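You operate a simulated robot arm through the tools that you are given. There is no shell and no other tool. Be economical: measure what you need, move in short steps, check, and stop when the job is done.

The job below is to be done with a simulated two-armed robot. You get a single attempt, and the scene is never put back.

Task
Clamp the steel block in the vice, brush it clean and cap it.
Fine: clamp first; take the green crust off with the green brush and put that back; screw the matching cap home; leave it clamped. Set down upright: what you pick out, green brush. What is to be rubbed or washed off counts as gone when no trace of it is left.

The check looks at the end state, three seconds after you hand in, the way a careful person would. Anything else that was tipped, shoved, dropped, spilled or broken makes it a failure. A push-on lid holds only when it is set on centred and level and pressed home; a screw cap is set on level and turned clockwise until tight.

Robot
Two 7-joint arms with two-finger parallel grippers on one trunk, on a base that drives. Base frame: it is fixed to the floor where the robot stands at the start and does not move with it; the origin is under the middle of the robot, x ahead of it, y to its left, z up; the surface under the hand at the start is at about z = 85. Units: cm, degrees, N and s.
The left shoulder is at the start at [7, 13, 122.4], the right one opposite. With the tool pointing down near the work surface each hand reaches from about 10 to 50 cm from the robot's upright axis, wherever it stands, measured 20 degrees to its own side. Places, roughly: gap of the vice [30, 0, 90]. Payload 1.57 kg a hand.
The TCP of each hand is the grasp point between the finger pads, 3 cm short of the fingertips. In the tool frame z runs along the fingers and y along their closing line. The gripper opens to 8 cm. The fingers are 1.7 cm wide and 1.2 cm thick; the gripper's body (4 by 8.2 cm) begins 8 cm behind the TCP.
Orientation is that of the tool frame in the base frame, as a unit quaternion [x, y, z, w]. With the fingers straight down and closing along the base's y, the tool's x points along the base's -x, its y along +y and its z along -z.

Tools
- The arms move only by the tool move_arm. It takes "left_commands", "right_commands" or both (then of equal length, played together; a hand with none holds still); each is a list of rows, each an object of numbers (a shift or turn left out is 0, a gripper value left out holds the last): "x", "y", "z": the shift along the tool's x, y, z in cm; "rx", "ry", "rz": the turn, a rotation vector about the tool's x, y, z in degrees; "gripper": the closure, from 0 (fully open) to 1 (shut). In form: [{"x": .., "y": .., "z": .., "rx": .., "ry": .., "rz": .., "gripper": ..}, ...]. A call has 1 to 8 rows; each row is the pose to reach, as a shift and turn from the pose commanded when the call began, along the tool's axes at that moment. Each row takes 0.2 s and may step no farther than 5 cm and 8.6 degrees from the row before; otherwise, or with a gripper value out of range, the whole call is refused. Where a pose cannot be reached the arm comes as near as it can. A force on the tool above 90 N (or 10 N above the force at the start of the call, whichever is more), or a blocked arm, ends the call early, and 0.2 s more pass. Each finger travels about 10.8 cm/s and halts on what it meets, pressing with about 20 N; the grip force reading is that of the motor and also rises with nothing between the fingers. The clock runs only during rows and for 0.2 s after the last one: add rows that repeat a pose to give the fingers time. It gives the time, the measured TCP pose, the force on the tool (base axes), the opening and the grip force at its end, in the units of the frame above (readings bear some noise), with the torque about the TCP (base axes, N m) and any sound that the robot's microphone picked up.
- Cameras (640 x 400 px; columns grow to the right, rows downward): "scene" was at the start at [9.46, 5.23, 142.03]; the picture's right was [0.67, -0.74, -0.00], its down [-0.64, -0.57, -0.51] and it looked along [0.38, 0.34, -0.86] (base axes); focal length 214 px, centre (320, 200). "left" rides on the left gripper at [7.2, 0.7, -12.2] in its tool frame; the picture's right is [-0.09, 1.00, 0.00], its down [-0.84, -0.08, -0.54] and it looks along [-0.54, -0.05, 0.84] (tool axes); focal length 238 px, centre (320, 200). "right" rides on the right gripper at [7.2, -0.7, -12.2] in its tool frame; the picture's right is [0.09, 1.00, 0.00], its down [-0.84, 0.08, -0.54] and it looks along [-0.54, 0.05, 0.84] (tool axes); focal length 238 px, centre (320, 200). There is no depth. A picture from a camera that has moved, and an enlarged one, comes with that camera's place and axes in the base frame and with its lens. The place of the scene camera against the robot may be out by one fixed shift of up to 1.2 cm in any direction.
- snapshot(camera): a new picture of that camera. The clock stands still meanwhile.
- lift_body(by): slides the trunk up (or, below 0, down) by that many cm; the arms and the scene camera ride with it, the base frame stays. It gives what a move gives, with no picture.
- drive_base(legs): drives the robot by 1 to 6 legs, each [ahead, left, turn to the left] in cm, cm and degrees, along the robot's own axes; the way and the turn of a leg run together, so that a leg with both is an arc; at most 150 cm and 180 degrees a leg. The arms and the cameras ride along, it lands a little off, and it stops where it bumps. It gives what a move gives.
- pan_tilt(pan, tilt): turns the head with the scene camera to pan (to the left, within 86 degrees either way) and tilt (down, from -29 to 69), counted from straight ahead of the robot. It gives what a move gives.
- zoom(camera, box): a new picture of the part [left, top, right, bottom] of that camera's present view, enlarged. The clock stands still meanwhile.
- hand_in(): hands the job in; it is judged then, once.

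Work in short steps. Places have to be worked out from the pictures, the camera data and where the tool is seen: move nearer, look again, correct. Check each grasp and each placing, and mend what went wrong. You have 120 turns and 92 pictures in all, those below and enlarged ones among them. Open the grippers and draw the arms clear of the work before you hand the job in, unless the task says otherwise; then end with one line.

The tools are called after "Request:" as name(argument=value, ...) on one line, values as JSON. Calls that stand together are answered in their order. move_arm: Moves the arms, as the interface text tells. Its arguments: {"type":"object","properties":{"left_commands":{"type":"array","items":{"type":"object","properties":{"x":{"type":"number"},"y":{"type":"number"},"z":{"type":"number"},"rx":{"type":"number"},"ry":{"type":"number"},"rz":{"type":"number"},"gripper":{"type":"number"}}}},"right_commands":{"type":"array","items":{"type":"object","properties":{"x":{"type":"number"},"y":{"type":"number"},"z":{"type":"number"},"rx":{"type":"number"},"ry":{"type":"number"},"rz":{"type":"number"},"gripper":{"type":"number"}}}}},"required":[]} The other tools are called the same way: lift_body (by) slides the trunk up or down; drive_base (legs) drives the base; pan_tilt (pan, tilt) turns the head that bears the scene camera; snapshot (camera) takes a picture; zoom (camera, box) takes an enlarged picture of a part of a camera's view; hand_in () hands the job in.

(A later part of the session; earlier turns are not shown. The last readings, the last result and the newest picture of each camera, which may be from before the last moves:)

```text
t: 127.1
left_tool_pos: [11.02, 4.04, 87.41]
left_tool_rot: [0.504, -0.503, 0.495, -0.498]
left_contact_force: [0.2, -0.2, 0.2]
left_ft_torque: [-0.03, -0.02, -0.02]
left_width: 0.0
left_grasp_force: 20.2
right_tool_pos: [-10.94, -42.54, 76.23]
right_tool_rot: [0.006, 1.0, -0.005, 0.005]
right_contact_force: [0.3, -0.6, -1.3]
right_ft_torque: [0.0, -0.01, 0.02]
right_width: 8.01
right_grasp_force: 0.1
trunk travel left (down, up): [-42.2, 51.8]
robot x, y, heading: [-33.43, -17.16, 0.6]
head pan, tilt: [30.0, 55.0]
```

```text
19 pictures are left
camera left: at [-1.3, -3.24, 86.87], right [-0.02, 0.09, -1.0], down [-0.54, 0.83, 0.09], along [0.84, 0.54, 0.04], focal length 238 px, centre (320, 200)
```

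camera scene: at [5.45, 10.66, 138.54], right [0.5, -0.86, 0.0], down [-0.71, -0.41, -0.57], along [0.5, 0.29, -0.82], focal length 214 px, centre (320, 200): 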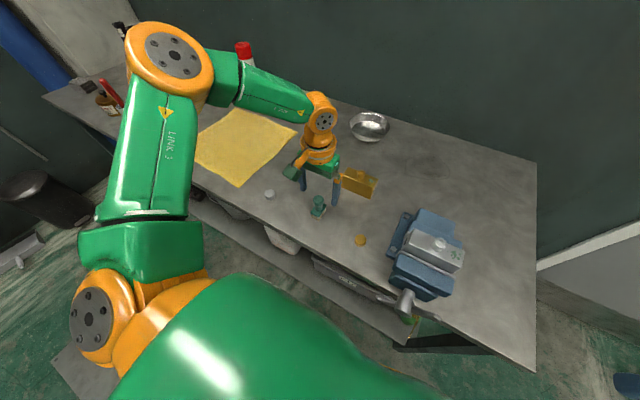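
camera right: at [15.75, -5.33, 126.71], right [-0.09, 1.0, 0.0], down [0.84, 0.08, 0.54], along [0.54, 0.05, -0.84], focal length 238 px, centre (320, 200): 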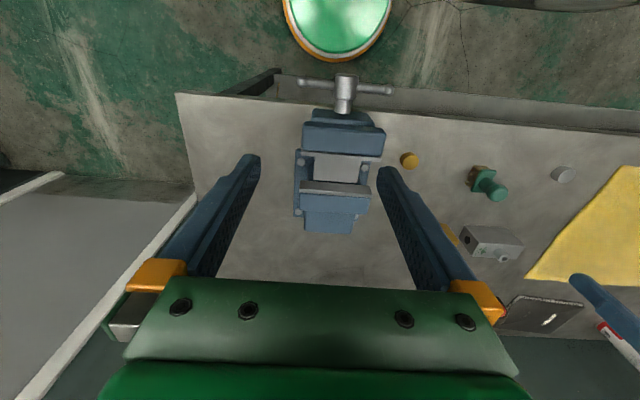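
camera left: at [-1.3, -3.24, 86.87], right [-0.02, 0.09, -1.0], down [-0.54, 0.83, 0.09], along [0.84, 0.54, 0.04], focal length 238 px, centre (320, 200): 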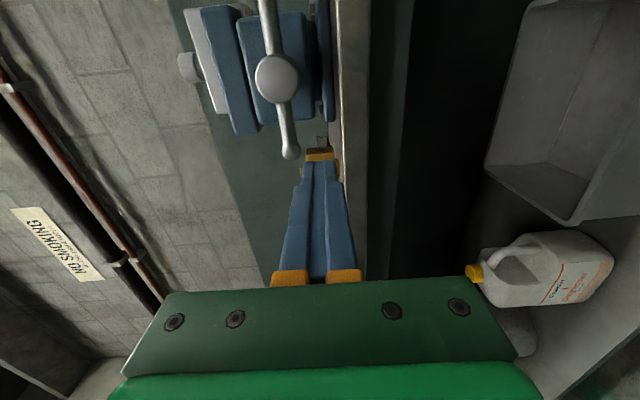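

Bar is horizontal again, axis at (y -1.5, z 90). I advance the peg under the +y arm and sweep up.

Request:
move_arm(left_commands=[{"x": 1.6, "y": -0.4}, {"x": 1.6, "y": -0.4, "z": 3.7}, {"x": 1.6, "y": -0.4, "z": 7.4}, {"x": 1.6, "y": -0.4, "z": 7.4}])

Request:
move_arm(left_commands=[{"x": -0.5, "y": -1.42}, {"x": -0.5, "y": -2.98}, {"x": 0.03, "y": -4.45}, {"x": 1.04, "y": -5.65}, {"x": 2.39, "y": -6.43}, {"x": 3.93, "y": -6.7}])

Request:
snapshot(camera="left")

```text
t: 128.1
left_tool_pos: [18.48, 2.36, 87.66]
left_tool_rot: [0.505, -0.503, 0.495, -0.497]
left_contact_force: [-0.1, -0.7, 0.8]
left_ft_torque: [0.01, -0.03, 0.0]
left_width: 0.0
left_grasp_force: 20.1
right_tool_pos: [-10.89, -42.26, 76.32]
right_tool_rot: [0.006, 1.0, -0.005, 0.005]
right_contact_force: [0.2, 0.2, 0.3]
right_ft_torque: [0.01, 0.0, -0.02]
right_width: 7.97
right_grasp_force: 0.0
trunk travel left (down, up): [-42.2, 51.8]
robot x, y, heading: [-33.24, -17.46, 0.2]
head pan, tilt: [30.0, 55.0]
```

```text
t: 129.5
left_tool_pos: [18.82, -1.51, 94.41]
left_tool_rot: [0.505, -0.503, 0.494, -0.498]
left_contact_force: [1.1, 1.2, -0.8]
left_ft_torque: [0.04, -0.02, 0.07]
left_width: 0.0
left_grasp_force: 20.1
right_tool_pos: [-10.79, -42.34, 76.39]
right_tool_rot: [0.007, 1.0, -0.004, 0.006]
right_contact_force: [0.4, 0.0, 0.2]
right_ft_torque: [-0.01, 0.0, -0.05]
right_width: 7.99
right_grasp_force: 0.0
trunk travel left (down, up): [-42.2, 51.8]
robot x, y, heading: [-33.26, -17.74, 0.4]
head pan, tilt: [30.0, 55.0]
```

```text
18 pictures are left
camera left: at [6.47, -8.69, 93.76], right [-0.02, 0.09, -1.0], down [-0.54, 0.83, 0.09], along [0.84, 0.54, 0.04], focal length 238 px, centre (320, 200)
```

left: 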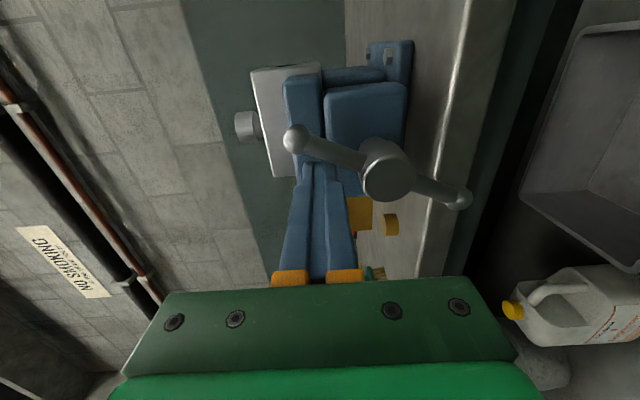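

Turning freely, so it was loose. I continue the full turn until it jams.

Request:
move_arm(left_commands=[{"x": 3.18, "y": 1.32}, {"x": 4.5, "y": 4.5}, {"x": 3.18, "y": 7.68}, {"x": 0, "y": 9}, {"x": -3.18, "y": 7.68}, {"x": -4.5, "y": 4.5}, {"x": -3.18, "y": 1.32}, {"x": 0, "y": 0}])

Request:
snapshot(camera="left")

```text
t: 131.3
left_tool_pos: [19.13, 1.2, 92.99]
left_tool_rot: [0.521, -0.498, 0.49, -0.49]
left_contact_force: [-31.6, 40.0, -65.9]
left_ft_torque: [0.06, 1.11, 0.65]
left_width: 0.0
left_grasp_force: 20.1
right_tool_pos: [-10.37, -40.85, 76.74]
right_tool_rot: [0.004, 1.0, -0.017, 0.003]
right_contact_force: [0.5, -0.2, 0.2]
right_ft_torque: [0.0, -0.01, 0.03]
right_width: 8.02
right_grasp_force: 0.0
trunk travel left (down, up): [-42.2, 51.8]
robot x, y, heading: [-33.23, -17.03, 0.7]
head pan, tilt: [30.0, 55.0]
```

```text
17 pictures are left
camera left: at [6.96, -6.2, 93.04], right [-0.04, 0.07, -1.0], down [-0.56, 0.83, 0.08], along [0.83, 0.56, 0.0], focal length 238 px, centre (320, 200)
```

left: 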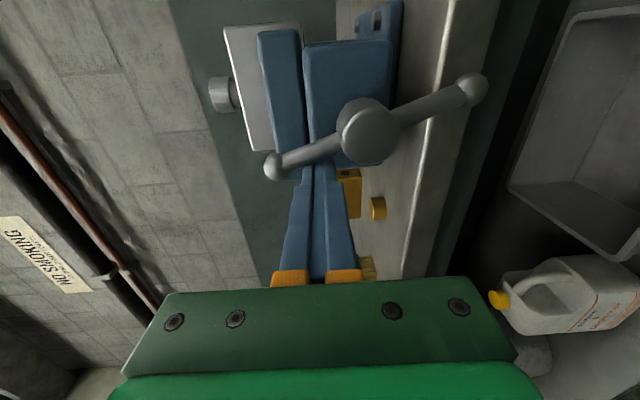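

Jammed tight at the same angle as before. I back off, retract, raise the trunk and point the hand down again (staying at -90° wrist).

Request:
move_arm(left_commands=[{"x": -1, "y": 1}, {"x": -1.5, "y": 1.5, "z": -3}, {"x": -1.5, "y": 1.5, "z": -7}, {"x": -1.5, "y": 1.5, "z": -11}, {"x": -1.5, "y": 1.5, "z": -14}])

Request:
lift_body(by=40)

Request:
move_arm(left_commands=[{"rx": -8.5, "gripper": 0}, {"rx": -17}, {"rx": -25.5}, {"rx": -34}, {"rx": -42.5}, {"rx": -51}, {"rx": -59.5}, {"rx": -68}])

Request:
move_arm(left_commands=[{"rx": -8}, {"rx": -16}, {"rx": -21}, {"rx": -21}])

Request:
drive_base(legs=[[0, -5, 0], [28, 0, 0]])

```text
t: 132.5
left_tool_pos: [4.5, -0.16, 93.22]
left_tool_rot: [-0.502, 0.504, -0.496, 0.498]
left_contact_force: [0.4, -0.6, -1.3]
left_ft_torque: [-0.04, -0.01, -0.02]
left_width: 0.0
left_grasp_force: 19.8
right_tool_pos: [-10.98, -42.45, 76.35]
right_tool_rot: [0.007, 1.0, -0.005, 0.006]
right_contact_force: [0.6, 0.5, -0.2]
right_ft_torque: [0.02, -0.02, 0.01]
right_width: 7.98
right_grasp_force: 0.1
trunk travel left (down, up): [-42.2, 51.8]
robot x, y, heading: [-33.39, -16.74, 0.3]
head pan, tilt: [30.0, 55.0]
```

```text
t: 136.3
left_tool_pos: [4.62, -0.18, 133.14]
left_tool_rot: [0.504, -0.503, 0.495, -0.498]
left_contact_force: [-0.2, -0.9, 0.0]
left_ft_torque: [0.01, -0.02, 0.02]
left_width: 0.0
left_grasp_force: 20.2
right_tool_pos: [-10.86, -42.29, 116.39]
right_tool_rot: [0.006, 1.0, -0.004, 0.006]
right_contact_force: [-0.3, 0.0, 0.5]
right_ft_torque: [0.01, 0.03, -0.03]
right_width: 8.02
right_grasp_force: 0.1
trunk travel left (down, up): [-82.2, 11.8]
robot x, y, heading: [-33.31, -16.84, 0.4]
head pan, tilt: [30.0, 55.0]
```

```text
t: 138.1
left_tool_pos: [2.28, 2.13, 129.54]
left_tool_rot: [0.695, -0.695, 0.13, -0.13]
left_contact_force: [1.1, -0.8, -1.0]
left_ft_torque: [-0.01, -0.02, 0.01]
left_width: 8.01
left_grasp_force: 0.1
left hand out of reach, approached as far as the arm can: row 7, 8
right_tool_pos: [-10.95, -42.24, 116.3]
right_tool_rot: [0.006, 1.0, -0.004, 0.004]
right_contact_force: [0.1, 0.0, 0.3]
right_ft_torque: [-0.06, -0.07, 0.0]
right_width: 7.97
right_grasp_force: 0.1
trunk travel left (down, up): [-82.2, 11.8]
robot x, y, heading: [-33.8, -17.13, 0.4]
head pan, tilt: [30.0, 55.0]
```

```text
t: 139.1
left_tool_pos: [-1.02, 3.52, 124.05]
left_tool_rot: [0.708, -0.707, 0.001, -0.001]
left_contact_force: [0.6, 0.0, 0.0]
left_ft_torque: [0.02, 0.04, 0.01]
left_width: 8.02
left_grasp_force: 0.1
left hand out of reach, approached as far as the arm can: row 1, 2, 3, 4
right_tool_pos: [-10.85, -42.4, 116.3]
right_tool_rot: [0.007, 1.0, -0.005, 0.006]
right_contact_force: [0.2, 0.0, -0.2]
right_ft_torque: [-0.01, -0.04, -0.01]
right_width: 8.0
right_grasp_force: 0.1
trunk travel left (down, up): [-82.2, 11.8]
robot x, y, heading: [-33.39, -17.27, 0.5]
head pan, tilt: [30.0, 55.0]
```

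```text
t: 141.6
left_tool_pos: [26.56, -1.35, 124.07]
left_tool_rot: [0.708, -0.706, 0.001, -0.002]
left_contact_force: [-0.7, 0.4, 0.4]
left_ft_torque: [-0.01, -0.01, 0.0]
left_width: 8.02
left_grasp_force: 0.1
right_tool_pos: [16.56, -47.26, 116.44]
right_tool_rot: [0.007, 1.0, -0.005, 0.006]
right_contact_force: [-0.2, -0.7, 0.6]
right_ft_torque: [-0.02, 0.0, 0.0]
right_width: 8.02
right_grasp_force: 0.0
trunk travel left (down, up): [-82.2, 11.8]
robot x, y, heading: [-5.6, -22.02, 0.3]
head pan, tilt: [30.0, 55.0]
```

Now I move over the block, lower to z≈112 and turn the wrist to about -130° again.

Request:
move_arm(left_commands=[{"y": -2, "z": 3, "rz": -7}, {"y": -4, "z": 6, "rz": -14}, {"y": -4.7, "z": 9, "rz": -21}, {"y": -4.7, "z": 12, "rz": -28}, {"y": -4.7, "z": 12, "rz": -35}, {"y": -4.7, "z": 12, "rz": -40}, {"y": -4.7, "z": 12, "rz": -40}])

Request:
zoom(camera="left", box=[240, 40, 440, 200])

```text
t: 143.2
left_tool_pos: [31.58, -1.18, 112.11]
left_tool_rot: [0.906, -0.422, 0.001, -0.001]
left_contact_force: [-0.4, 0.3, 0.1]
left_ft_torque: [-0.01, 0.0, -0.01]
left_width: 7.97
left_grasp_force: 0.0
right_tool_pos: [16.77, -47.28, 116.29]
right_tool_rot: [0.007, 1.0, -0.004, 0.005]
right_contact_force: [-0.4, 0.8, 0.0]
right_ft_torque: [0.0, -0.02, -0.03]
right_width: 8.0
right_grasp_force: 0.1
trunk travel left (down, up): [-82.2, 11.8]
robot x, y, heading: [-5.46, -21.99, 0.3]
head pan, tilt: [30.0, 55.0]
```

```text
2.50 times, centred on (340, 120) of left
camera zoom: at [35.49, -7.18, 124.25], right [-0.82, -0.57, 0.0], down [-0.48, 0.69, 0.54], along [-0.31, 0.45, -0.84], focal length 596 px, centre (270, 400)
```

zoom: 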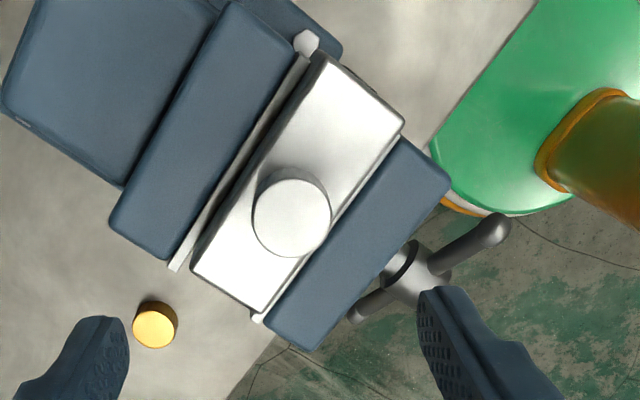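

Block is square in the jaws with the cap on at ≈ (31.4, -2.4). I move over it, descend to z≈103.9 and grip the cap.

Request:
move_arm(left_commands=[{"x": 0.8, "y": 0.91, "z": 2}, {"x": 0.8, "y": 0.91, "z": 5.5}, {"x": 0.8, "y": 0.91, "z": 8.2}, {"x": 0.8, "y": 0.91, "z": 8.2}])

Request:
zoom(camera="left", box=[220, 90, 420, 230])

```text
t: 144.2
left_tool_pos: [31.32, -2.48, 103.85]
left_tool_rot: [0.906, -0.422, 0.002, -0.002]
left_contact_force: [-0.2, 0.4, -0.2]
left_ft_torque: [0.02, -0.01, -0.04]
left_width: 8.01
left_grasp_force: 0.0
right_tool_pos: [16.84, -47.22, 116.34]
right_tool_rot: [0.008, 1.0, -0.004, 0.005]
right_contact_force: [-0.1, -0.5, 0.0]
right_ft_torque: [0.03, 0.03, 0.0]
right_width: 8.0
right_grasp_force: 0.0
trunk travel left (down, up): [-82.2, 11.8]
robot x, y, heading: [-5.38, -21.82, 0.6]
head pan, tilt: [30.0, 55.0]
```

```text
2.86 times, centred on (320, 160) of left
camera zoom: at [35.21, -8.4, 115.95], right [-0.82, -0.57, 0.0], down [-0.48, 0.69, 0.54], along [-0.31, 0.45, -0.84], focal length 681 px, centre (320, 314)
```

zoom: 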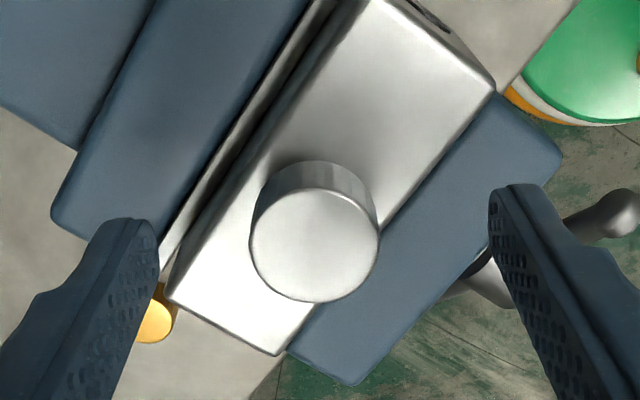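

Centred. I lower 0.6 more, grip, and begin a clockwise stroke with light feed.

Request:
move_arm(left_commands=[{"z": 0.3, "y": -0.1}, {"z": 0.6, "y": -0.1}, {"z": 0.6, "y": -0.1, "gripper": 1}, {"z": 0.6, "y": -0.1, "gripper": 1}, {"z": 0.6, "y": -0.1, "gripper": 1}, {"z": 0.6, "y": -0.1, "gripper": 1}])

Request:
move_arm(left_commands=[{"rz": 8.5, "z": 0.03}, {"rz": 17, "z": 0.06}, {"rz": 25.5, "z": 0.09}, {"rz": 34, "z": 0.12}, {"rz": 42.5, "z": 0.15}, {"rz": 51, "z": 0.18}])

```text
t: 145.6
left_tool_pos: [31.46, -2.39, 103.24]
left_tool_rot: [0.907, -0.422, 0.001, -0.001]
left_contact_force: [-0.8, 0.5, 0.7]
left_ft_torque: [-0.02, 0.01, -0.01]
left_width: 2.86
left_grasp_force: 20.4
right_tool_pos: [16.65, -47.16, 116.32]
right_tool_rot: [0.007, 1.0, -0.004, 0.006]
right_contact_force: [-0.5, 0.8, -0.2]
right_ft_torque: [0.01, 0.0, 0.0]
right_width: 8.0
right_grasp_force: 0.0
trunk travel left (down, up): [-82.2, 11.8]
robot x, y, heading: [-5.88, -22.25, 0.4]
head pan, tilt: [30.0, 55.0]
```

```text
t: 147.0
left_tool_pos: [31.33, -2.36, 103.11]
left_tool_rot: [-0.635, 0.773, -0.002, 0.002]
left_contact_force: [2.7, 2.5, 8.2]
left_ft_torque: [-0.12, -0.01, -0.01]
left_width: 2.88
left_grasp_force: 19.7
right_tool_pos: [16.88, -47.34, 116.39]
right_tool_rot: [0.007, 1.0, -0.005, 0.005]
right_contact_force: [-0.4, -0.3, -0.4]
right_ft_torque: [-0.02, 0.02, 0.0]
right_width: 7.99
right_grasp_force: 0.1
trunk travel left (down, up): [-82.2, 11.8]
robot x, y, heading: [-5.67, -21.84, 0.5]
head pan, tilt: [30.0, 55.0]
```

Little torque so far; continue turning.

Request:
move_arm(left_commands=[{"rz": 8.5, "z": 0.02}, {"rz": 17, "z": 0.03}, {"rz": 25.5, "z": 0.04}, {"rz": 34, "z": 0.05}, {"rz": 42.5, "z": 0.06}, {"rz": 51, "z": 0.07}, {"rz": 59.5, "z": 0.08}, {"rz": 68, "z": 0.1}])

Request:
move_arm(left_commands=[{"rz": 8.5, "z": 0.02}, {"rz": 17, "z": 0.03}, {"rz": 25.5, "z": 0.04}, {"rz": 33, "z": 0.05}])

```text
t: 148.8
left_tool_pos: [31.49, -2.45, 103.0]
left_tool_rot: [-0.095, 0.995, 0.001, 0.002]
left_contact_force: [2.6, -0.2, 6.6]
left_ft_torque: [-0.07, 0.02, 0.01]
left_width: 2.87
left_grasp_force: 20.3
right_tool_pos: [16.78, -47.28, 116.24]
right_tool_rot: [0.007, 1.0, -0.003, 0.005]
right_contact_force: [-0.5, -1.1, 0.5]
right_ft_torque: [0.0, 0.0, -0.03]
right_width: 8.0
right_grasp_force: 0.1
trunk travel left (down, up): [-82.2, 11.8]
robot x, y, heading: [-5.71, -21.76, 0.5]
head pan, tilt: [30.0, 55.0]
```

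```text
t: 149.8
left_tool_pos: [31.35, -2.42, 103.04]
left_tool_rot: [0.192, 0.981, 0.001, 0.002]
left_contact_force: [2.2, 0.1, 10.8]
left_ft_torque: [0.01, -0.02, -0.02]
left_width: 2.85
left_grasp_force: 20.6
right_tool_pos: [16.78, -47.37, 116.2]
right_tool_rot: [0.007, 1.0, -0.004, 0.006]
right_contact_force: [0.3, -0.4, -0.9]
right_ft_torque: [0.01, -0.03, 0.0]
right_width: 7.98
right_grasp_force: 0.1
trunk travel left (down, up): [-82.2, 11.8]
robot x, y, heading: [-5.3, -22.01, 0.5]
head pan, tilt: [30.0, 55.0]
```

No tightening torque yet. I open, wind the wrist back ~152°, regrip and take another stroke.

Request:
move_arm(left_commands=[{"z": -0.2, "gripper": 0.4}, {"z": -0.2, "gripper": 0.4}, {"rz": -8.5, "z": -0.2}, {"rz": -17, "z": -0.2}, {"rz": -25.5, "z": -0.2}, {"rz": -34, "z": -0.2}, {"rz": -42.5, "z": -0.2}, {"rz": -51, "z": -0.2}])

Request:
move_arm(left_commands=[{"rz": -8.5}, {"rz": -17}, {"rz": -25.5}, {"rz": -34}, {"rz": -42.5}, {"rz": -51}, {"rz": -59.5}, {"rz": -68}])

Request:
move_arm(left_commands=[{"rz": -8.5}, {"rz": -17}, {"rz": -25.5}, {"rz": -34}, {"rz": -34, "gripper": 1}, {"rz": -34, "gripper": 1}, {"rz": -34, "gripper": 1}])

Request:
move_arm(left_commands=[{"rz": 8.5, "z": 0.03}, {"rz": 17, "z": 0.06}, {"rz": 25.5, "z": 0.09}, {"rz": 34, "z": 0.12}, {"rz": 42.5, "z": 0.15}, {"rz": 51, "z": 0.18}, {"rz": 59.5, "z": 0.21}, {"rz": 68, "z": 0.24}])

Request:
move_arm(left_commands=[{"rz": 8.5, "z": 0.02}, {"rz": 17, "z": 0.03}, {"rz": 25.5, "z": 0.04}, {"rz": 34, "z": 0.05}, {"rz": 42.5, "z": 0.06}, {"rz": 51, "z": 0.07}, {"rz": 59.5, "z": 0.08}, {"rz": 68, "z": 0.1}])

```text
t: 151.6
left_tool_pos: [31.44, -2.31, 103.08]
left_tool_rot: [-0.253, 0.968, 0.001, 0.001]
left_contact_force: [0.7, -0.5, 0.4]
left_ft_torque: [0.01, -0.01, -0.02]
left_width: 4.8
left_grasp_force: 0.0
right_tool_pos: [16.71, -47.24, 116.35]
right_tool_rot: [0.008, 1.0, -0.004, 0.006]
right_contact_force: [0.0, 0.3, -0.1]
right_ft_torque: [0.03, -0.02, -0.01]
right_width: 8.01
right_grasp_force: 0.0
trunk travel left (down, up): [-82.2, 11.8]
robot x, y, heading: [-5.63, -22.05, 0.5]
head pan, tilt: [30.0, 55.0]
```

```text
t: 153.4
left_tool_pos: [31.41, -2.39, 103.14]
left_tool_rot: [0.75, -0.661, 0.002, -0.001]
left_contact_force: [-0.3, -0.4, 0.9]
left_ft_torque: [0.04, 0.04, 0.02]
left_width: 4.8
left_grasp_force: 0.1
right_tool_pos: [16.86, -47.25, 116.34]
right_tool_rot: [0.006, 1.0, -0.004, 0.005]
right_contact_force: [0.2, -0.4, 0.0]
right_ft_torque: [0.0, -0.01, -0.04]
right_width: 8.02
right_grasp_force: 0.1
trunk travel left (down, up): [-82.2, 11.8]
robot x, y, heading: [-5.71, -21.9, 0.4]
head pan, tilt: [30.0, 55.0]
```

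```text
t: 155.0
left_tool_pos: [31.37, -2.32, 103.18]
left_tool_rot: [0.91, -0.414, 0.002, -0.001]
left_contact_force: [-0.8, -0.4, -0.2]
left_ft_torque: [0.0, -0.01, -0.01]
left_width: 2.89
left_grasp_force: 20.1
right_tool_pos: [16.66, -47.25, 116.28]
right_tool_rot: [0.008, 1.0, -0.004, 0.006]
right_contact_force: [1.0, 0.5, -0.3]
right_ft_torque: [-0.01, 0.03, 0.0]
right_width: 8.01
right_grasp_force: 0.0
trunk travel left (down, up): [-82.2, 11.8]
robot x, y, heading: [-5.64, -21.97, 0.4]
head pan, tilt: [30.0, 55.0]
```

```text
t: 156.8
left_tool_pos: [31.51, -2.33, 102.95]
left_tool_rot: [-0.522, 0.853, -0.001, 0.002]
left_contact_force: [0.2, -0.9, 6.2]
left_ft_torque: [-0.28, 0.12, 0.0]
left_width: 2.85
left_grasp_force: 20.2
right_tool_pos: [16.78, -47.29, 116.39]
right_tool_rot: [0.006, 1.0, -0.004, 0.007]
right_contact_force: [-0.2, 0.7, -0.6]
right_ft_torque: [-0.02, 0.0, -0.02]
right_width: 7.97
right_grasp_force: 0.0
trunk travel left (down, up): [-82.2, 11.8]
robot x, y, heading: [-5.43, -21.93, 0.5]
head pan, tilt: [30.0, 55.0]
```

```text
t: 158.6
left_tool_pos: [31.34, -2.48, 102.67]
left_tool_rot: [0.044, 0.999, 0.001, 0.002]
left_contact_force: [-1.8, -0.2, 2.3]
left_ft_torque: [-0.1, 0.06, 0.2]
left_width: 2.86
left_grasp_force: 20.0
right_tool_pos: [16.61, -47.3, 116.24]
right_tool_rot: [0.008, 1.0, -0.004, 0.006]
right_contact_force: [0.1, 0.0, -0.5]
right_ft_torque: [0.01, -0.01, 0.0]
right_width: 8.0
right_grasp_force: 0.0
trunk travel left (down, up): [-82.2, 11.8]
robot x, y, heading: [-5.68, -22.0, 0.4]
head pan, tilt: [30.0, 55.0]
```

The cap is descending (z 102.67) and torque appears (0.2). I look at how close cap and fingertips are to the block top.

Request:
zoom(camera="scene", box=[310, 160, 390, 230])

Request:
zoom(camera="left", box=[240, 100, 400, 220])

```text
5.71 times, centred on (350, 195) of scene
camera zoom: at [4.85, -17.54, 138.54], right [0.51, -0.86, 0.0], down [-0.71, -0.41, -0.57], along [0.5, 0.29, -0.82], focal length 1226 px, centre (149, 229)
```

zoom: 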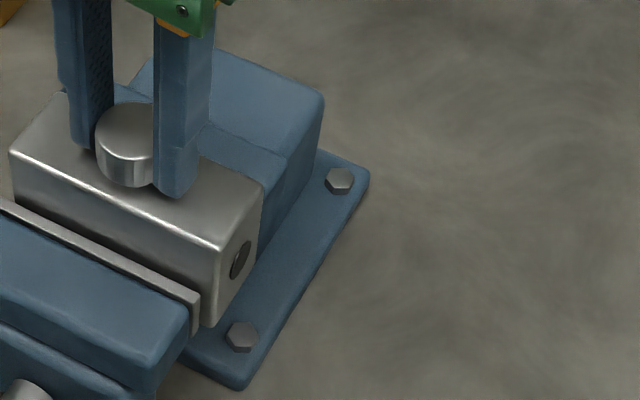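

```text
3.33 times, centred on (320, 160) of left
camera zoom: at [24.07, -1.08, 114.95], right [0.18, 0.98, 0.0], down [0.83, -0.15, 0.54], along [0.54, -0.1, -0.84], focal length 794 px, centre (320, 333)
```

zoom: 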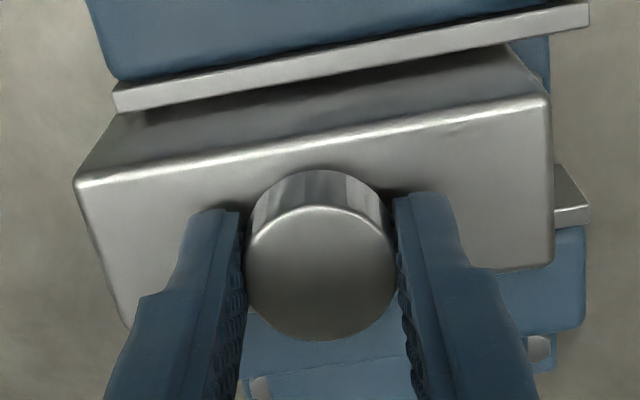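

Cap nearly seated. A bit more on this stroke without feed, then regrip slightly higher.

Request:
move_arm(left_commands=[{"rz": 8.5}, {"rz": 17}, {"rz": 25}])

Request:
move_arm(left_commands=[{"gripper": 0.4}, {"z": -0.3, "gripper": 0.4}, {"rz": -8.5, "z": -0.3}, {"rz": -17, "z": -0.3}, {"rz": -25.5, "z": -0.3}, {"rz": -34, "z": -0.3}, {"rz": -42.5, "z": -0.3}, {"rz": -51, "z": -0.3}])

Request:
move_arm(left_commands=[{"rz": -8.5}, {"rz": -17}, {"rz": -25.5}, {"rz": -34}, {"rz": -42.5}, {"rz": -51}, {"rz": -59.5}, {"rz": -68}])

Request:
move_arm(left_commands=[{"rz": -8.5}, {"rz": -17}, {"rz": -25.5}, {"rz": -34}, {"rz": -34, "gripper": 1}, {"rz": -34, "gripper": 1}, {"rz": -34, "gripper": 1}])

Request:
move_arm(left_commands=[{"rz": 8.5}, {"rz": 17}, {"rz": 25.5}, {"rz": 34}, {"rz": 42.5}, {"rz": 51}, {"rz": 59.5}, {"rz": 68}])

```text
t: 159.4
left_tool_pos: [31.59, -2.53, 102.84]
left_tool_rot: [0.26, 0.966, 0.001, 0.001]
left_contact_force: [-0.2, -2.3, -2.7]
left_ft_torque: [-0.08, 0.05, 0.27]
left_width: 2.88
left_grasp_force: 19.8
right_tool_pos: [16.82, -47.26, 116.29]
right_tool_rot: [0.007, 1.0, -0.005, 0.005]
right_contact_force: [0.5, 0.0, 0.0]
right_ft_torque: [0.02, 0.01, -0.03]
right_width: 8.01
right_grasp_force: 0.0
trunk travel left (down, up): [-82.2, 11.8]
robot x, y, heading: [-5.89, -22.34, 0.2]
head pan, tilt: [30.0, 55.0]
```

```text
t: 161.2
left_tool_pos: [31.6, -2.4, 103.07]
left_tool_rot: [-0.184, 0.983, 0.0, 0.001]
left_contact_force: [0.3, -0.6, -0.6]
left_ft_torque: [0.01, 0.04, 0.02]
left_width: 4.79
left_grasp_force: 0.1
right_tool_pos: [16.77, -47.25, 116.31]
right_tool_rot: [0.008, 1.0, -0.004, 0.005]
right_contact_force: [0.2, -0.6, -0.4]
right_ft_torque: [-0.04, -0.03, -0.03]
right_width: 7.98
right_grasp_force: 0.1
trunk travel left (down, up): [-82.2, 11.8]
robot x, y, heading: [-5.78, -21.74, 0.1]
head pan, tilt: [30.0, 55.0]
```

```text
t: 163.0
left_tool_pos: [31.44, -2.4, 103.03]
left_tool_rot: [-0.702, 0.712, -0.001, 0.001]
left_contact_force: [0.6, -1.0, 0.1]
left_ft_torque: [0.01, -0.02, 0.0]
left_width: 4.81
left_grasp_force: 0.1
right_tool_pos: [16.81, -47.3, 116.34]
right_tool_rot: [0.007, 1.0, -0.004, 0.006]
right_contact_force: [-0.3, 0.0, 0.7]
right_ft_torque: [0.0, -0.01, 0.02]
right_width: 8.0
right_grasp_force: 0.1
trunk travel left (down, up): [-82.2, 11.8]
robot x, y, heading: [-5.82, -22.05, 0.5]
head pan, tilt: [30.0, 55.0]
```

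```text
t: 164.6
left_tool_pos: [31.45, -2.34, 103.1]
left_tool_rot: [0.879, -0.477, 0.001, -0.002]
left_contact_force: [-1.2, -1.0, 0.2]
left_ft_torque: [-0.07, -0.02, 0.02]
left_width: 2.88
left_grasp_force: 19.8
right_tool_pos: [16.86, -47.24, 116.27]
right_tool_rot: [0.007, 1.0, -0.005, 0.005]
right_contact_force: [0.2, 0.0, 1.2]
right_ft_torque: [0.03, 0.0, -0.01]
right_width: 8.0
right_grasp_force: 0.0
trunk travel left (down, up): [-82.2, 11.8]
robot x, y, heading: [-5.9, -21.79, 0.4]
head pan, tilt: [30.0, 55.0]
```

```text
t: 166.4
left_tool_pos: [31.34, -2.37, 103.28]
left_tool_rot: [-0.461, 0.888, -0.001, 0.002]
left_contact_force: [-5.3, 0.4, -1.1]
left_ft_torque: [0.03, 0.24, 0.3]
left_width: 2.89
left_grasp_force: 19.8
right_tool_pos: [16.65, -47.18, 116.46]
right_tool_rot: [0.006, 1.0, -0.004, 0.006]
right_contact_force: [0.3, -0.6, -0.4]
right_ft_torque: [-0.04, -0.03, -0.02]
right_width: 8.0
right_grasp_force: 0.2
trunk travel left (down, up): [-82.2, 11.8]
robot x, y, heading: [-5.34, -21.47, 0.3]
head pan, tilt: [30.0, 55.0]
```

Torque now saturates near 0.3 N·m in both strokes, i.e. the pads slip on a tight cap. I release, rise and inspect.

Request:
move_arm(left_commands=[{"gripper": 0.3}, {"gripper": 0}, {"gripper": 0}, {"z": -4}, {"z": -8}, {"z": -12}])

Request:
zoom(camera="scene", box=[310, 160, 390, 230])

Request:
zoom(camera="left", box=[250, 60, 410, 180])

```text
t: 167.8
left_tool_pos: [31.44, -2.32, 115.2]
left_tool_rot: [-0.461, 0.887, 0.0, 0.002]
left_contact_force: [0.2, -0.3, 0.0]
left_ft_torque: [0.0, 0.01, 0.0]
left_width: 8.01
left_grasp_force: 0.0
right_tool_pos: [16.87, -47.32, 116.26]
right_tool_rot: [0.008, 1.0, -0.004, 0.004]
right_contact_force: [0.3, -0.1, -0.8]
right_ft_torque: [-0.01, -0.01, 0.01]
right_width: 8.01
right_grasp_force: 0.2
trunk travel left (down, up): [-82.2, 11.8]
robot x, y, heading: [-5.73, -21.76, 0.6]
head pan, tilt: [30.0, 55.0]
```

```text
5.71 times, centred on (350, 195) of scene
camera zoom: at [5.01, -17.53, 138.54], right [0.51, -0.86, 0.0], down [-0.71, -0.41, -0.57], along [0.49, 0.29, -0.82], focal length 1226 px, centre (149, 229)
```

zoom: 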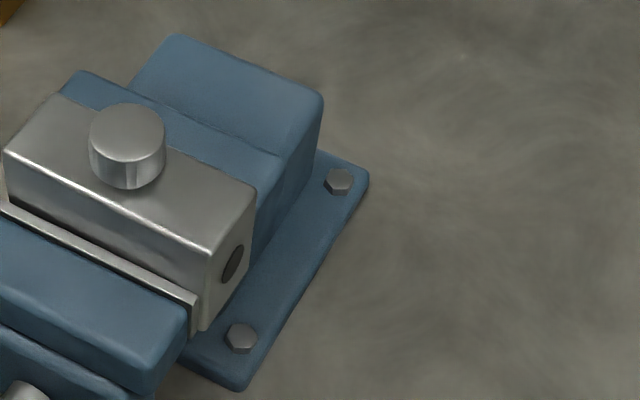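

```text
3.33 times, centred on (330, 120) of left
camera zoom: at [26.51, -7.9, 127.24], right [-0.76, 0.65, 0.0], down [0.54, 0.64, 0.54], along [0.35, 0.41, -0.84], focal length 794 px, centre (287, 467)
```

zoom: 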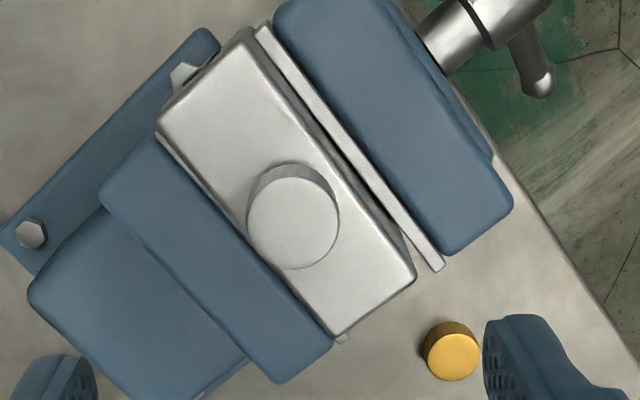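

Cap sits level and flush on the block. I turn the wrist to neutral, draw up, and take a last check of jaw contact and the surroundings.

Request:
move_arm(left_commands=[{"rz": 8, "z": -1}, {"rz": 16, "z": -2}, {"rz": 24, "z": -3}, {"rz": 32, "z": -3}, {"rz": 40, "z": -3}, {"rz": 48, "z": -3}, {"rz": 55, "z": -3}])

Request:
snapshot(camera="left")

Request:
zoom(camera="left", box=[250, 20, 390, 160])

```text
t: 169.4
left_tool_pos: [31.54, -2.39, 118.12]
left_tool_rot: [0.001, 1.0, 0.001, 0.002]
left_contact_force: [-0.6, -0.3, -0.3]
left_ft_torque: [-0.02, 0.01, -0.01]
left_width: 8.01
left_grasp_force: 0.0
right_tool_pos: [16.8, -47.27, 116.37]
right_tool_rot: [0.007, 1.0, -0.004, 0.005]
right_contact_force: [0.9, 1.0, 0.1]
right_ft_torque: [0.01, 0.01, 0.01]
right_width: 7.99
right_grasp_force: 0.0
trunk travel left (down, up): [-82.2, 11.8]
robot x, y, heading: [-5.93, -21.69, 0.3]
head pan, tilt: [30.0, 55.0]
```

```text
10 pictures are left
camera left: at [24.04, -1.67, 130.25], right [0.09, 1.0, 0.0], down [0.83, -0.08, 0.54], along [0.54, -0.05, -0.84], focal length 238 px, centre (320, 200)
```

left: 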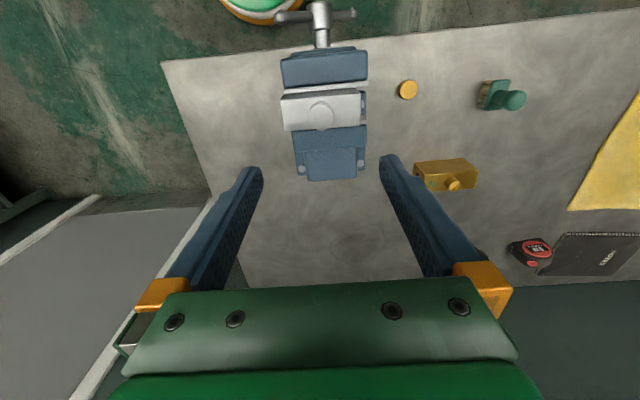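

```text
2.86 times, centred on (320, 90) of left
camera zoom: at [24.04, -1.67, 130.25], right [0.09, 1.0, 0.0], down [0.83, -0.08, 0.54], along [0.54, -0.05, -0.84], focal length 681 px, centre (320, 514)
```

zoom: 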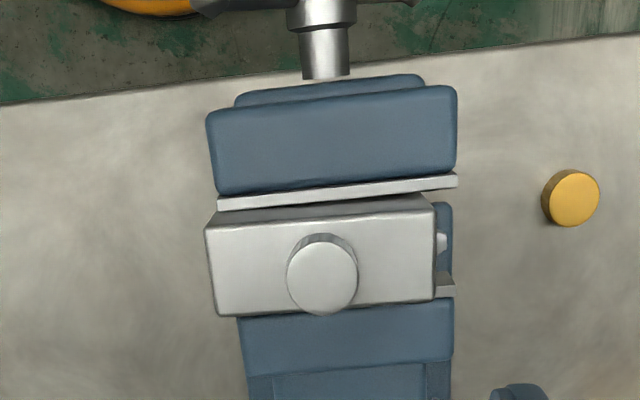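

Everything looks in order, but the handle rebounded somewhat after tightening, so I do a gentle push test: closed fingertips against the block's +y end, to see if it resists.

Request:
move_arm(left_commands=[{"y": 4.5, "gripper": 1}, {"y": 9, "z": 2}, {"y": 9, "z": 6}, {"y": 9, "z": 10}, {"y": 9, "z": 14}, {"y": 9, "z": 17.4}, {"y": 9, "z": 17.4}])

Request:
zoom(camera="left", box=[180, 60, 380, 200])

```text
t: 171.0
left_tool_pos: [31.57, 6.79, 100.96]
left_tool_rot: [-0.001, 1.0, 0.001, 0.002]
left_contact_force: [0.4, 0.5, 0.7]
left_ft_torque: [0.01, 0.0, -0.01]
left_width: 0.01
left_grasp_force: 20.2
right_tool_pos: [16.75, -47.22, 116.26]
right_tool_rot: [0.007, 1.0, -0.005, 0.005]
right_contact_force: [0.2, -0.8, -0.8]
right_ft_torque: [0.02, 0.0, -0.01]
right_width: 7.97
right_grasp_force: 0.0
trunk travel left (down, up): [-82.2, 11.8]
robot x, y, heading: [-5.73, -22.06, 0.4]
head pan, tilt: [30.0, 55.0]
```

```text
2.86 times, centred on (280, 130) of left
camera zoom: at [24.22, 7.34, 113.0], right [0.09, 1.0, 0.0], down [0.83, -0.08, 0.54], along [0.54, -0.05, -0.84], focal length 681 px, centre (434, 400)
```

zoom: 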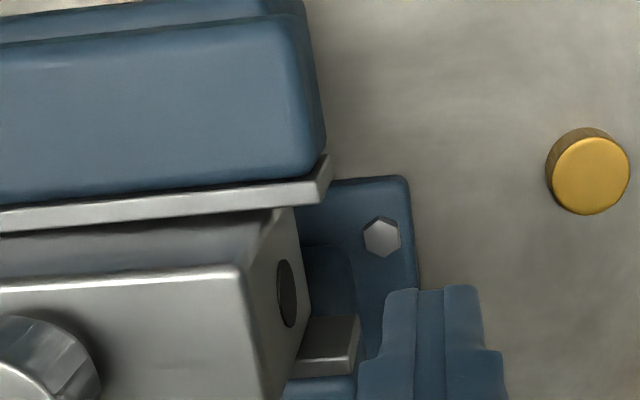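

The plate looks flush on the block. Push gently.

Request:
move_arm(left_commands=[{"y": -1}, {"y": -2}, {"y": -2.6}, {"y": -2.8}])

Request:
move_arm(left_commands=[{"y": -0.15}, {"y": -0.3}])

Request:
move_arm(left_commands=[{"y": -0.15}, {"y": -0.3}])

```text
t: 172.0
left_tool_pos: [31.51, 3.9, 100.74]
left_tool_rot: [0.001, 1.0, 0.002, 0.002]
left_contact_force: [0.0, 0.2, 0.8]
left_ft_torque: [0.01, -0.02, -0.02]
left_width: 0.0
left_grasp_force: 20.2
right_tool_pos: [16.85, -47.19, 116.25]
right_tool_rot: [0.008, 1.0, -0.004, 0.005]
right_contact_force: [0.2, 0.3, -0.4]
right_ft_torque: [0.02, -0.03, 0.0]
right_width: 8.01
right_grasp_force: 0.0
trunk travel left (down, up): [-82.2, 11.8]
robot x, y, heading: [-5.83, -21.72, 0.4]
head pan, tilt: [30.0, 55.0]
```

```text
t: 172.6
left_tool_pos: [31.48, 3.72, 100.71]
left_tool_rot: [0.0, 1.0, 0.0, 0.001]
left_contact_force: [-0.5, 2.1, 1.4]
left_ft_torque: [0.07, 0.04, -0.05]
left_width: 0.0
left_grasp_force: 19.7
right_tool_pos: [16.74, -47.08, 116.39]
right_tool_rot: [0.007, 1.0, -0.005, 0.005]
right_contact_force: [0.2, -0.2, -0.1]
right_ft_torque: [-0.01, 0.0, 0.01]
right_width: 7.98
right_grasp_force: 0.1
trunk travel left (down, up): [-82.2, 11.8]
robot x, y, heading: [-5.56, -22.25, 0.4]
head pan, tilt: [30.0, 55.0]
```

```text
t: 173.2
left_tool_pos: [31.46, 3.32, 100.69]
left_tool_rot: [-0.002, 1.0, -0.001, 0.002]
left_contact_force: [0.2, 2.5, 1.1]
left_ft_torque: [0.05, 0.02, -0.03]
left_width: 0.0
left_grasp_force: 20.2
right_tool_pos: [16.79, -47.17, 116.26]
right_tool_rot: [0.007, 1.0, -0.006, 0.005]
right_contact_force: [0.1, -1.0, -0.6]
right_ft_torque: [-0.01, 0.02, 0.04]
right_width: 7.99
right_grasp_force: 0.2
trunk travel left (down, up): [-82.2, 11.8]
robot x, y, heading: [-5.65, -21.89, 0.3]
head pan, tilt: [30.0, 55.0]
```

The block slid with only ~2.5 N: it is not really clamped — the handle must have flung back when I released it abruptly. I'll re-tighten and release slowly. First clear the hand and go back to the forward-pointing posture.

Request:
move_arm(left_commands=[{"y": 0.5}, {"y": 1, "z": -4}, {"y": 1, "z": -8}, {"y": 1, "z": -12}, {"y": 0, "z": -16}, {"y": -2, "z": -16}])

Request:
move_arm(left_commands=[{"rz": -8.5}, {"rz": -17}, {"rz": -25.5}, {"rz": -34}, {"rz": -42.5}, {"rz": -51}, {"rz": -59.5}, {"rz": -68}])

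Request:
drive_base(legs=[[-36, 0, 0], [0, 5, 0]])

Request:
move_arm(left_commands=[{"rz": -8}, {"rz": -16}, {"rz": -22}])

Request:
move_arm(left_commands=[{"rx": 8.5, "y": -1}, {"rx": 17, "y": -2}, {"rx": 25.5, "y": -3}, {"rx": 34, "y": -4}, {"rx": 42.5, "y": -5}, {"rx": 51, "y": -6}, {"rx": 59.5, "y": -7}, {"rx": 68, "y": -8}])

Request:
move_arm(left_commands=[{"rx": 8}, {"rx": 16}, {"rx": 22}])

Request:
lift_body(by=-40)

Request:
drive_base(legs=[[7, 0, 0]])

```text
t: 174.6
left_tool_pos: [31.3, 0.92, 116.72]
left_tool_rot: [-0.001, 1.0, 0.001, 0.001]
left_contact_force: [0.3, -0.5, 0.0]
left_ft_torque: [0.02, -0.03, 0.05]
left_width: 0.0
left_grasp_force: 19.7
right_tool_pos: [16.9, -47.25, 116.31]
right_tool_rot: [0.008, 1.0, -0.004, 0.005]
right_contact_force: [-0.2, 0.8, -0.2]
right_ft_torque: [-0.01, 0.0, 0.02]
right_width: 7.96
right_grasp_force: 0.0
trunk travel left (down, up): [-82.2, 11.8]
robot x, y, heading: [-5.98, -21.94, 0.4]
head pan, tilt: [30.0, 55.0]
```

```text
t: 176.4
left_tool_pos: [31.45, 1.19, 116.79]
left_tool_rot: [-0.561, 0.828, 0.0, 0.001]
left_contact_force: [0.4, 0.5, 0.6]
left_ft_torque: [-0.01, 0.02, 0.0]
left_width: 0.0
left_grasp_force: 20.3
right_tool_pos: [16.88, -47.15, 116.27]
right_tool_rot: [0.007, 1.0, -0.005, 0.006]
right_contact_force: [0.0, -0.2, -0.1]
right_ft_torque: [0.01, -0.01, 0.01]
right_width: 7.98
right_grasp_force: 0.0
trunk travel left (down, up): [-82.2, 11.8]
robot x, y, heading: [-5.83, -22.01, 0.4]
head pan, tilt: [30.0, 55.0]
```

```text
t: 179.2
left_tool_pos: [-4.96, 5.43, 116.88]
left_tool_rot: [-0.561, 0.828, 0.002, 0.004]
left_contact_force: [0.1, -0.6, -0.4]
left_ft_torque: [0.1, -0.01, 0.01]
left_width: 0.0
left_grasp_force: 19.9
right_tool_pos: [-19.27, -43.19, 116.16]
right_tool_rot: [0.006, 1.0, -0.001, 0.005]
right_contact_force: [0.1, -0.4, 0.1]
right_ft_torque: [0.06, 0.0, 0.0]
right_width: 7.99
right_grasp_force: 0.0
trunk travel left (down, up): [-82.2, 11.8]
robot x, y, heading: [-41.87, -17.38, 0.4]
head pan, tilt: [30.0, 55.0]
```

```text
t: 180.0
left_tool_pos: [-4.81, 6.13, 116.79]
left_tool_rot: [0.709, -0.705, -0.001, -0.002]
left_contact_force: [0.1, 0.2, -0.2]
left_ft_torque: [0.03, -0.01, -0.06]
left_width: 0.0
left_grasp_force: 20.2
right_tool_pos: [-19.41, -42.33, 116.24]
right_tool_rot: [0.006, 1.0, -0.004, 0.005]
right_contact_force: [-0.8, -0.3, -0.5]
right_ft_torque: [-0.04, -0.01, 0.02]
right_width: 8.01
right_grasp_force: 0.0
trunk travel left (down, up): [-82.2, 11.8]
robot x, y, heading: [-42.08, -17.32, 0.5]
head pan, tilt: [30.0, 55.0]
```

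```text
t: 181.8
left_tool_pos: [2.92, 6.15, 116.63]
left_tool_rot: [0.587, -0.584, 0.396, -0.397]
left_contact_force: [-0.6, -0.1, 0.5]
left_ft_torque: [-0.03, -0.03, 0.0]
left_width: 0.0
left_grasp_force: 20.1
right_tool_pos: [-19.46, -42.22, 116.28]
right_tool_rot: [0.006, 1.0, -0.005, 0.006]
right_contact_force: [0.9, 0.6, 0.0]
right_ft_torque: [0.0, 0.02, -0.01]
right_width: 7.98
right_grasp_force: 0.1
trunk travel left (down, up): [-82.2, 11.8]
robot x, y, heading: [-41.91, -16.98, 0.4]
head pan, tilt: [30.0, 55.0]
```

```text
t: 182.6
left_tool_pos: [1.63, 7.01, 122.12]
left_tool_rot: [0.502, -0.501, 0.498, -0.499]
left_contact_force: [0.2, -0.3, 0.0]
left_ft_torque: [0.02, 0.02, -0.03]
left_width: 0.01
left_grasp_force: 20.1
left hand out of reach, approached as far as the arm can: row 2, 3
right_tool_pos: [-19.55, -42.43, 116.39]
right_tool_rot: [0.006, 1.0, -0.005, 0.006]
right_contact_force: [-0.7, -1.0, 0.3]
right_ft_torque: [-0.01, -0.02, 0.03]
right_width: 8.01
right_grasp_force: 0.0
trunk travel left (down, up): [-82.2, 11.8]
robot x, y, heading: [-41.99, -17.51, 0.2]
head pan, tilt: [30.0, 55.0]
```

```text
t: 186.5
left_tool_pos: [1.74, 6.92, 81.97]
left_tool_rot: [-0.502, 0.502, -0.497, 0.499]
left_contact_force: [-0.8, -0.6, 0.8]
left_ft_torque: [0.04, -0.05, -0.04]
left_width: 0.01
left_grasp_force: 20.4
right_tool_pos: [-19.39, -42.38, 76.28]
right_tool_rot: [0.006, 1.0, -0.004, 0.005]
right_contact_force: [0.1, 0.2, 0.3]
right_ft_torque: [0.0, -0.02, 0.01]
right_width: 8.02
right_grasp_force: 0.1
trunk travel left (down, up): [-42.2, 51.8]
robot x, y, heading: [-41.89, -16.99, 0.6]
head pan, tilt: [30.0, 55.0]
```

```text
t: 187.5
left_tool_pos: [8.94, 7.02, 82.07]
left_tool_rot: [-0.502, 0.503, -0.497, 0.498]
left_contact_force: [-0.2, 0.3, 0.2]
left_ft_torque: [0.0, 0.0, -0.01]
left_width: 0.0
left_grasp_force: 19.9
right_tool_pos: [-12.29, -42.28, 76.32]
right_tool_rot: [0.006, 1.0, -0.005, 0.006]
right_contact_force: [0.3, -0.4, -0.4]
right_ft_torque: [-0.02, 0.02, -0.02]
right_width: 8.0
right_grasp_force: 0.1
trunk travel left (down, up): [-42.2, 51.8]
robot x, y, heading: [-34.35, -17.45, 0.7]
head pan, tilt: [30.0, 55.0]
```

I bring the peg to near the handle and look at the bar angle.

Request:
move_arm(left_commands=[{"x": 2.5, "y": -2, "z": 1}, {"x": 5, "y": -4, "z": 2}, {"x": 5, "y": -4, "z": 2}])

Request:
snapshot(camera="left")

```text
t: 188.3
left_tool_pos: [11.05, 2.05, 86.11]
left_tool_rot: [-0.502, 0.502, -0.497, 0.498]
left_contact_force: [-0.8, -0.2, -0.3]
left_ft_torque: [0.01, 0.01, 0.0]
left_width: 0.03
left_grasp_force: 19.6
right_tool_pos: [-12.43, -42.31, 76.34]
right_tool_rot: [0.007, 1.0, -0.005, 0.005]
right_contact_force: [0.0, 0.2, -1.1]
right_ft_torque: [0.01, 0.0, 0.02]
right_width: 7.99
right_grasp_force: 0.1
trunk travel left (down, up): [-42.2, 51.8]
robot x, y, heading: [-34.88, -17.4, 0.5]
head pan, tilt: [30.0, 55.0]
```

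```text
7 pictures are left
camera left: at [-1.31, -5.17, 85.56], right [-0.01, 0.09, -1.0], down [-0.54, 0.84, 0.08], along [0.84, 0.54, 0.04], focal length 238 px, centre (320, 200)
```

left: 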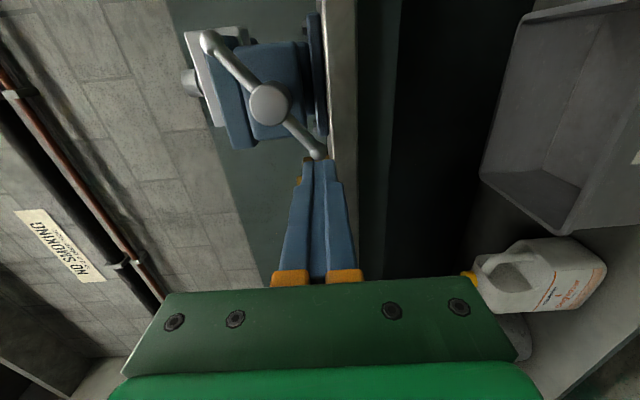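

Bar sits at ≈-37°. I insert the peg below it (φ≈-72°) and then turn in measured steps.

Request:
move_arm(left_commands=[{"x": 2.15, "y": 0.4}, {"x": 2.15, "y": 0.4, "z": 2.5}, {"x": 2.15, "y": 0.4, "z": 5}, {"x": 2.15, "y": 0.4, "z": 7.6}, {"x": 2.15, "y": 0.4, "z": 7.6}])

Request:
move_arm(left_commands=[{"x": -1.49, "y": -0.85}, {"x": -2.05, "y": -1.4}, {"x": -2.5, "y": -2.05}, {"x": -2.5, "y": -2.05}])

Request:
move_arm(left_commands=[{"x": -0.35, "y": -0.7}, {"x": -0.53, "y": -1.47}, {"x": -0.53, "y": -1.47}])

Request:
move_arm(left_commands=[{"x": -0.05, "y": -0.78}, {"x": 0, "y": -1.56}, {"x": 0, "y": -1.56}])

```text
t: 189.5
left_tool_pos: [18.38, -0.03, 85.46]
left_tool_rot: [-0.502, 0.503, -0.496, 0.499]
left_contact_force: [-0.2, 0.6, 0.3]
left_ft_torque: [0.04, 0.03, 0.01]
left_width: 0.0
left_grasp_force: 20.2
right_tool_pos: [-12.41, -42.39, 76.32]
right_tool_rot: [0.007, 1.0, -0.005, 0.005]
right_contact_force: [-0.1, -0.5, -0.3]
right_ft_torque: [0.0, 0.02, 0.03]
right_width: 7.99
right_grasp_force: 0.1
trunk travel left (down, up): [-42.2, 51.8]
robot x, y, heading: [-34.88, -16.9, 0.7]
head pan, tilt: [30.0, 55.0]
```

```text
t: 190.5
left_tool_pos: [18.6, 2.54, 87.68]
left_tool_rot: [-0.502, 0.502, -0.497, 0.499]
left_contact_force: [0.6, -1.6, -0.8]
left_ft_torque: [0.02, 0.02, -0.01]
left_width: 0.0
left_grasp_force: 20.4
right_tool_pos: [-12.43, -42.41, 76.38]
right_tool_rot: [0.005, 1.0, -0.004, 0.005]
right_contact_force: [0.6, 0.4, -0.1]
right_ft_torque: [0.03, 0.02, 0.01]
right_width: 7.99
right_grasp_force: 0.0
trunk travel left (down, up): [-42.2, 51.8]
robot x, y, heading: [-34.89, -17.2, 0.4]
head pan, tilt: [30.0, 55.0]
```

```text
t: 191.3
left_tool_pos: [18.64, 2.93, 89.06]
left_tool_rot: [-0.503, 0.503, -0.497, 0.498]
left_contact_force: [-5.9, -3.9, -7.4]
left_ft_torque: [0.11, 0.16, -0.15]
left_width: 0.0
left_grasp_force: 19.7
right_tool_pos: [-12.35, -42.45, 76.24]
right_tool_rot: [0.006, 1.0, -0.004, 0.005]
right_contact_force: [0.1, 0.5, 0.5]
right_ft_torque: [0.02, -0.01, -0.03]
right_width: 7.99
right_grasp_force: 0.1
trunk travel left (down, up): [-42.2, 51.8]
robot x, y, heading: [-35.1, -17.03, 0.5]
head pan, tilt: [30.0, 55.0]
```

```text
t: 192.1
left_tool_pos: [18.9, 2.97, 90.12]
left_tool_rot: [0.504, -0.504, 0.495, -0.497]
left_contact_force: [-14.5, -7.1, -33.8]
left_ft_torque: [0.34, 0.74, -0.29]
left_width: 0.0
left_grasp_force: 20.2
right_tool_pos: [-12.2, -42.38, 76.07]
right_tool_rot: [0.006, 1.0, -0.005, 0.004]
right_contact_force: [0.0, -0.2, 0.0]
right_ft_torque: [0.0, -0.02, 0.0]
right_width: 8.02
right_grasp_force: 0.1
trunk travel left (down, up): [-42.2, 51.8]
robot x, y, heading: [-35.06, -17.11, 0.5]
head pan, tilt: [30.0, 55.0]
```

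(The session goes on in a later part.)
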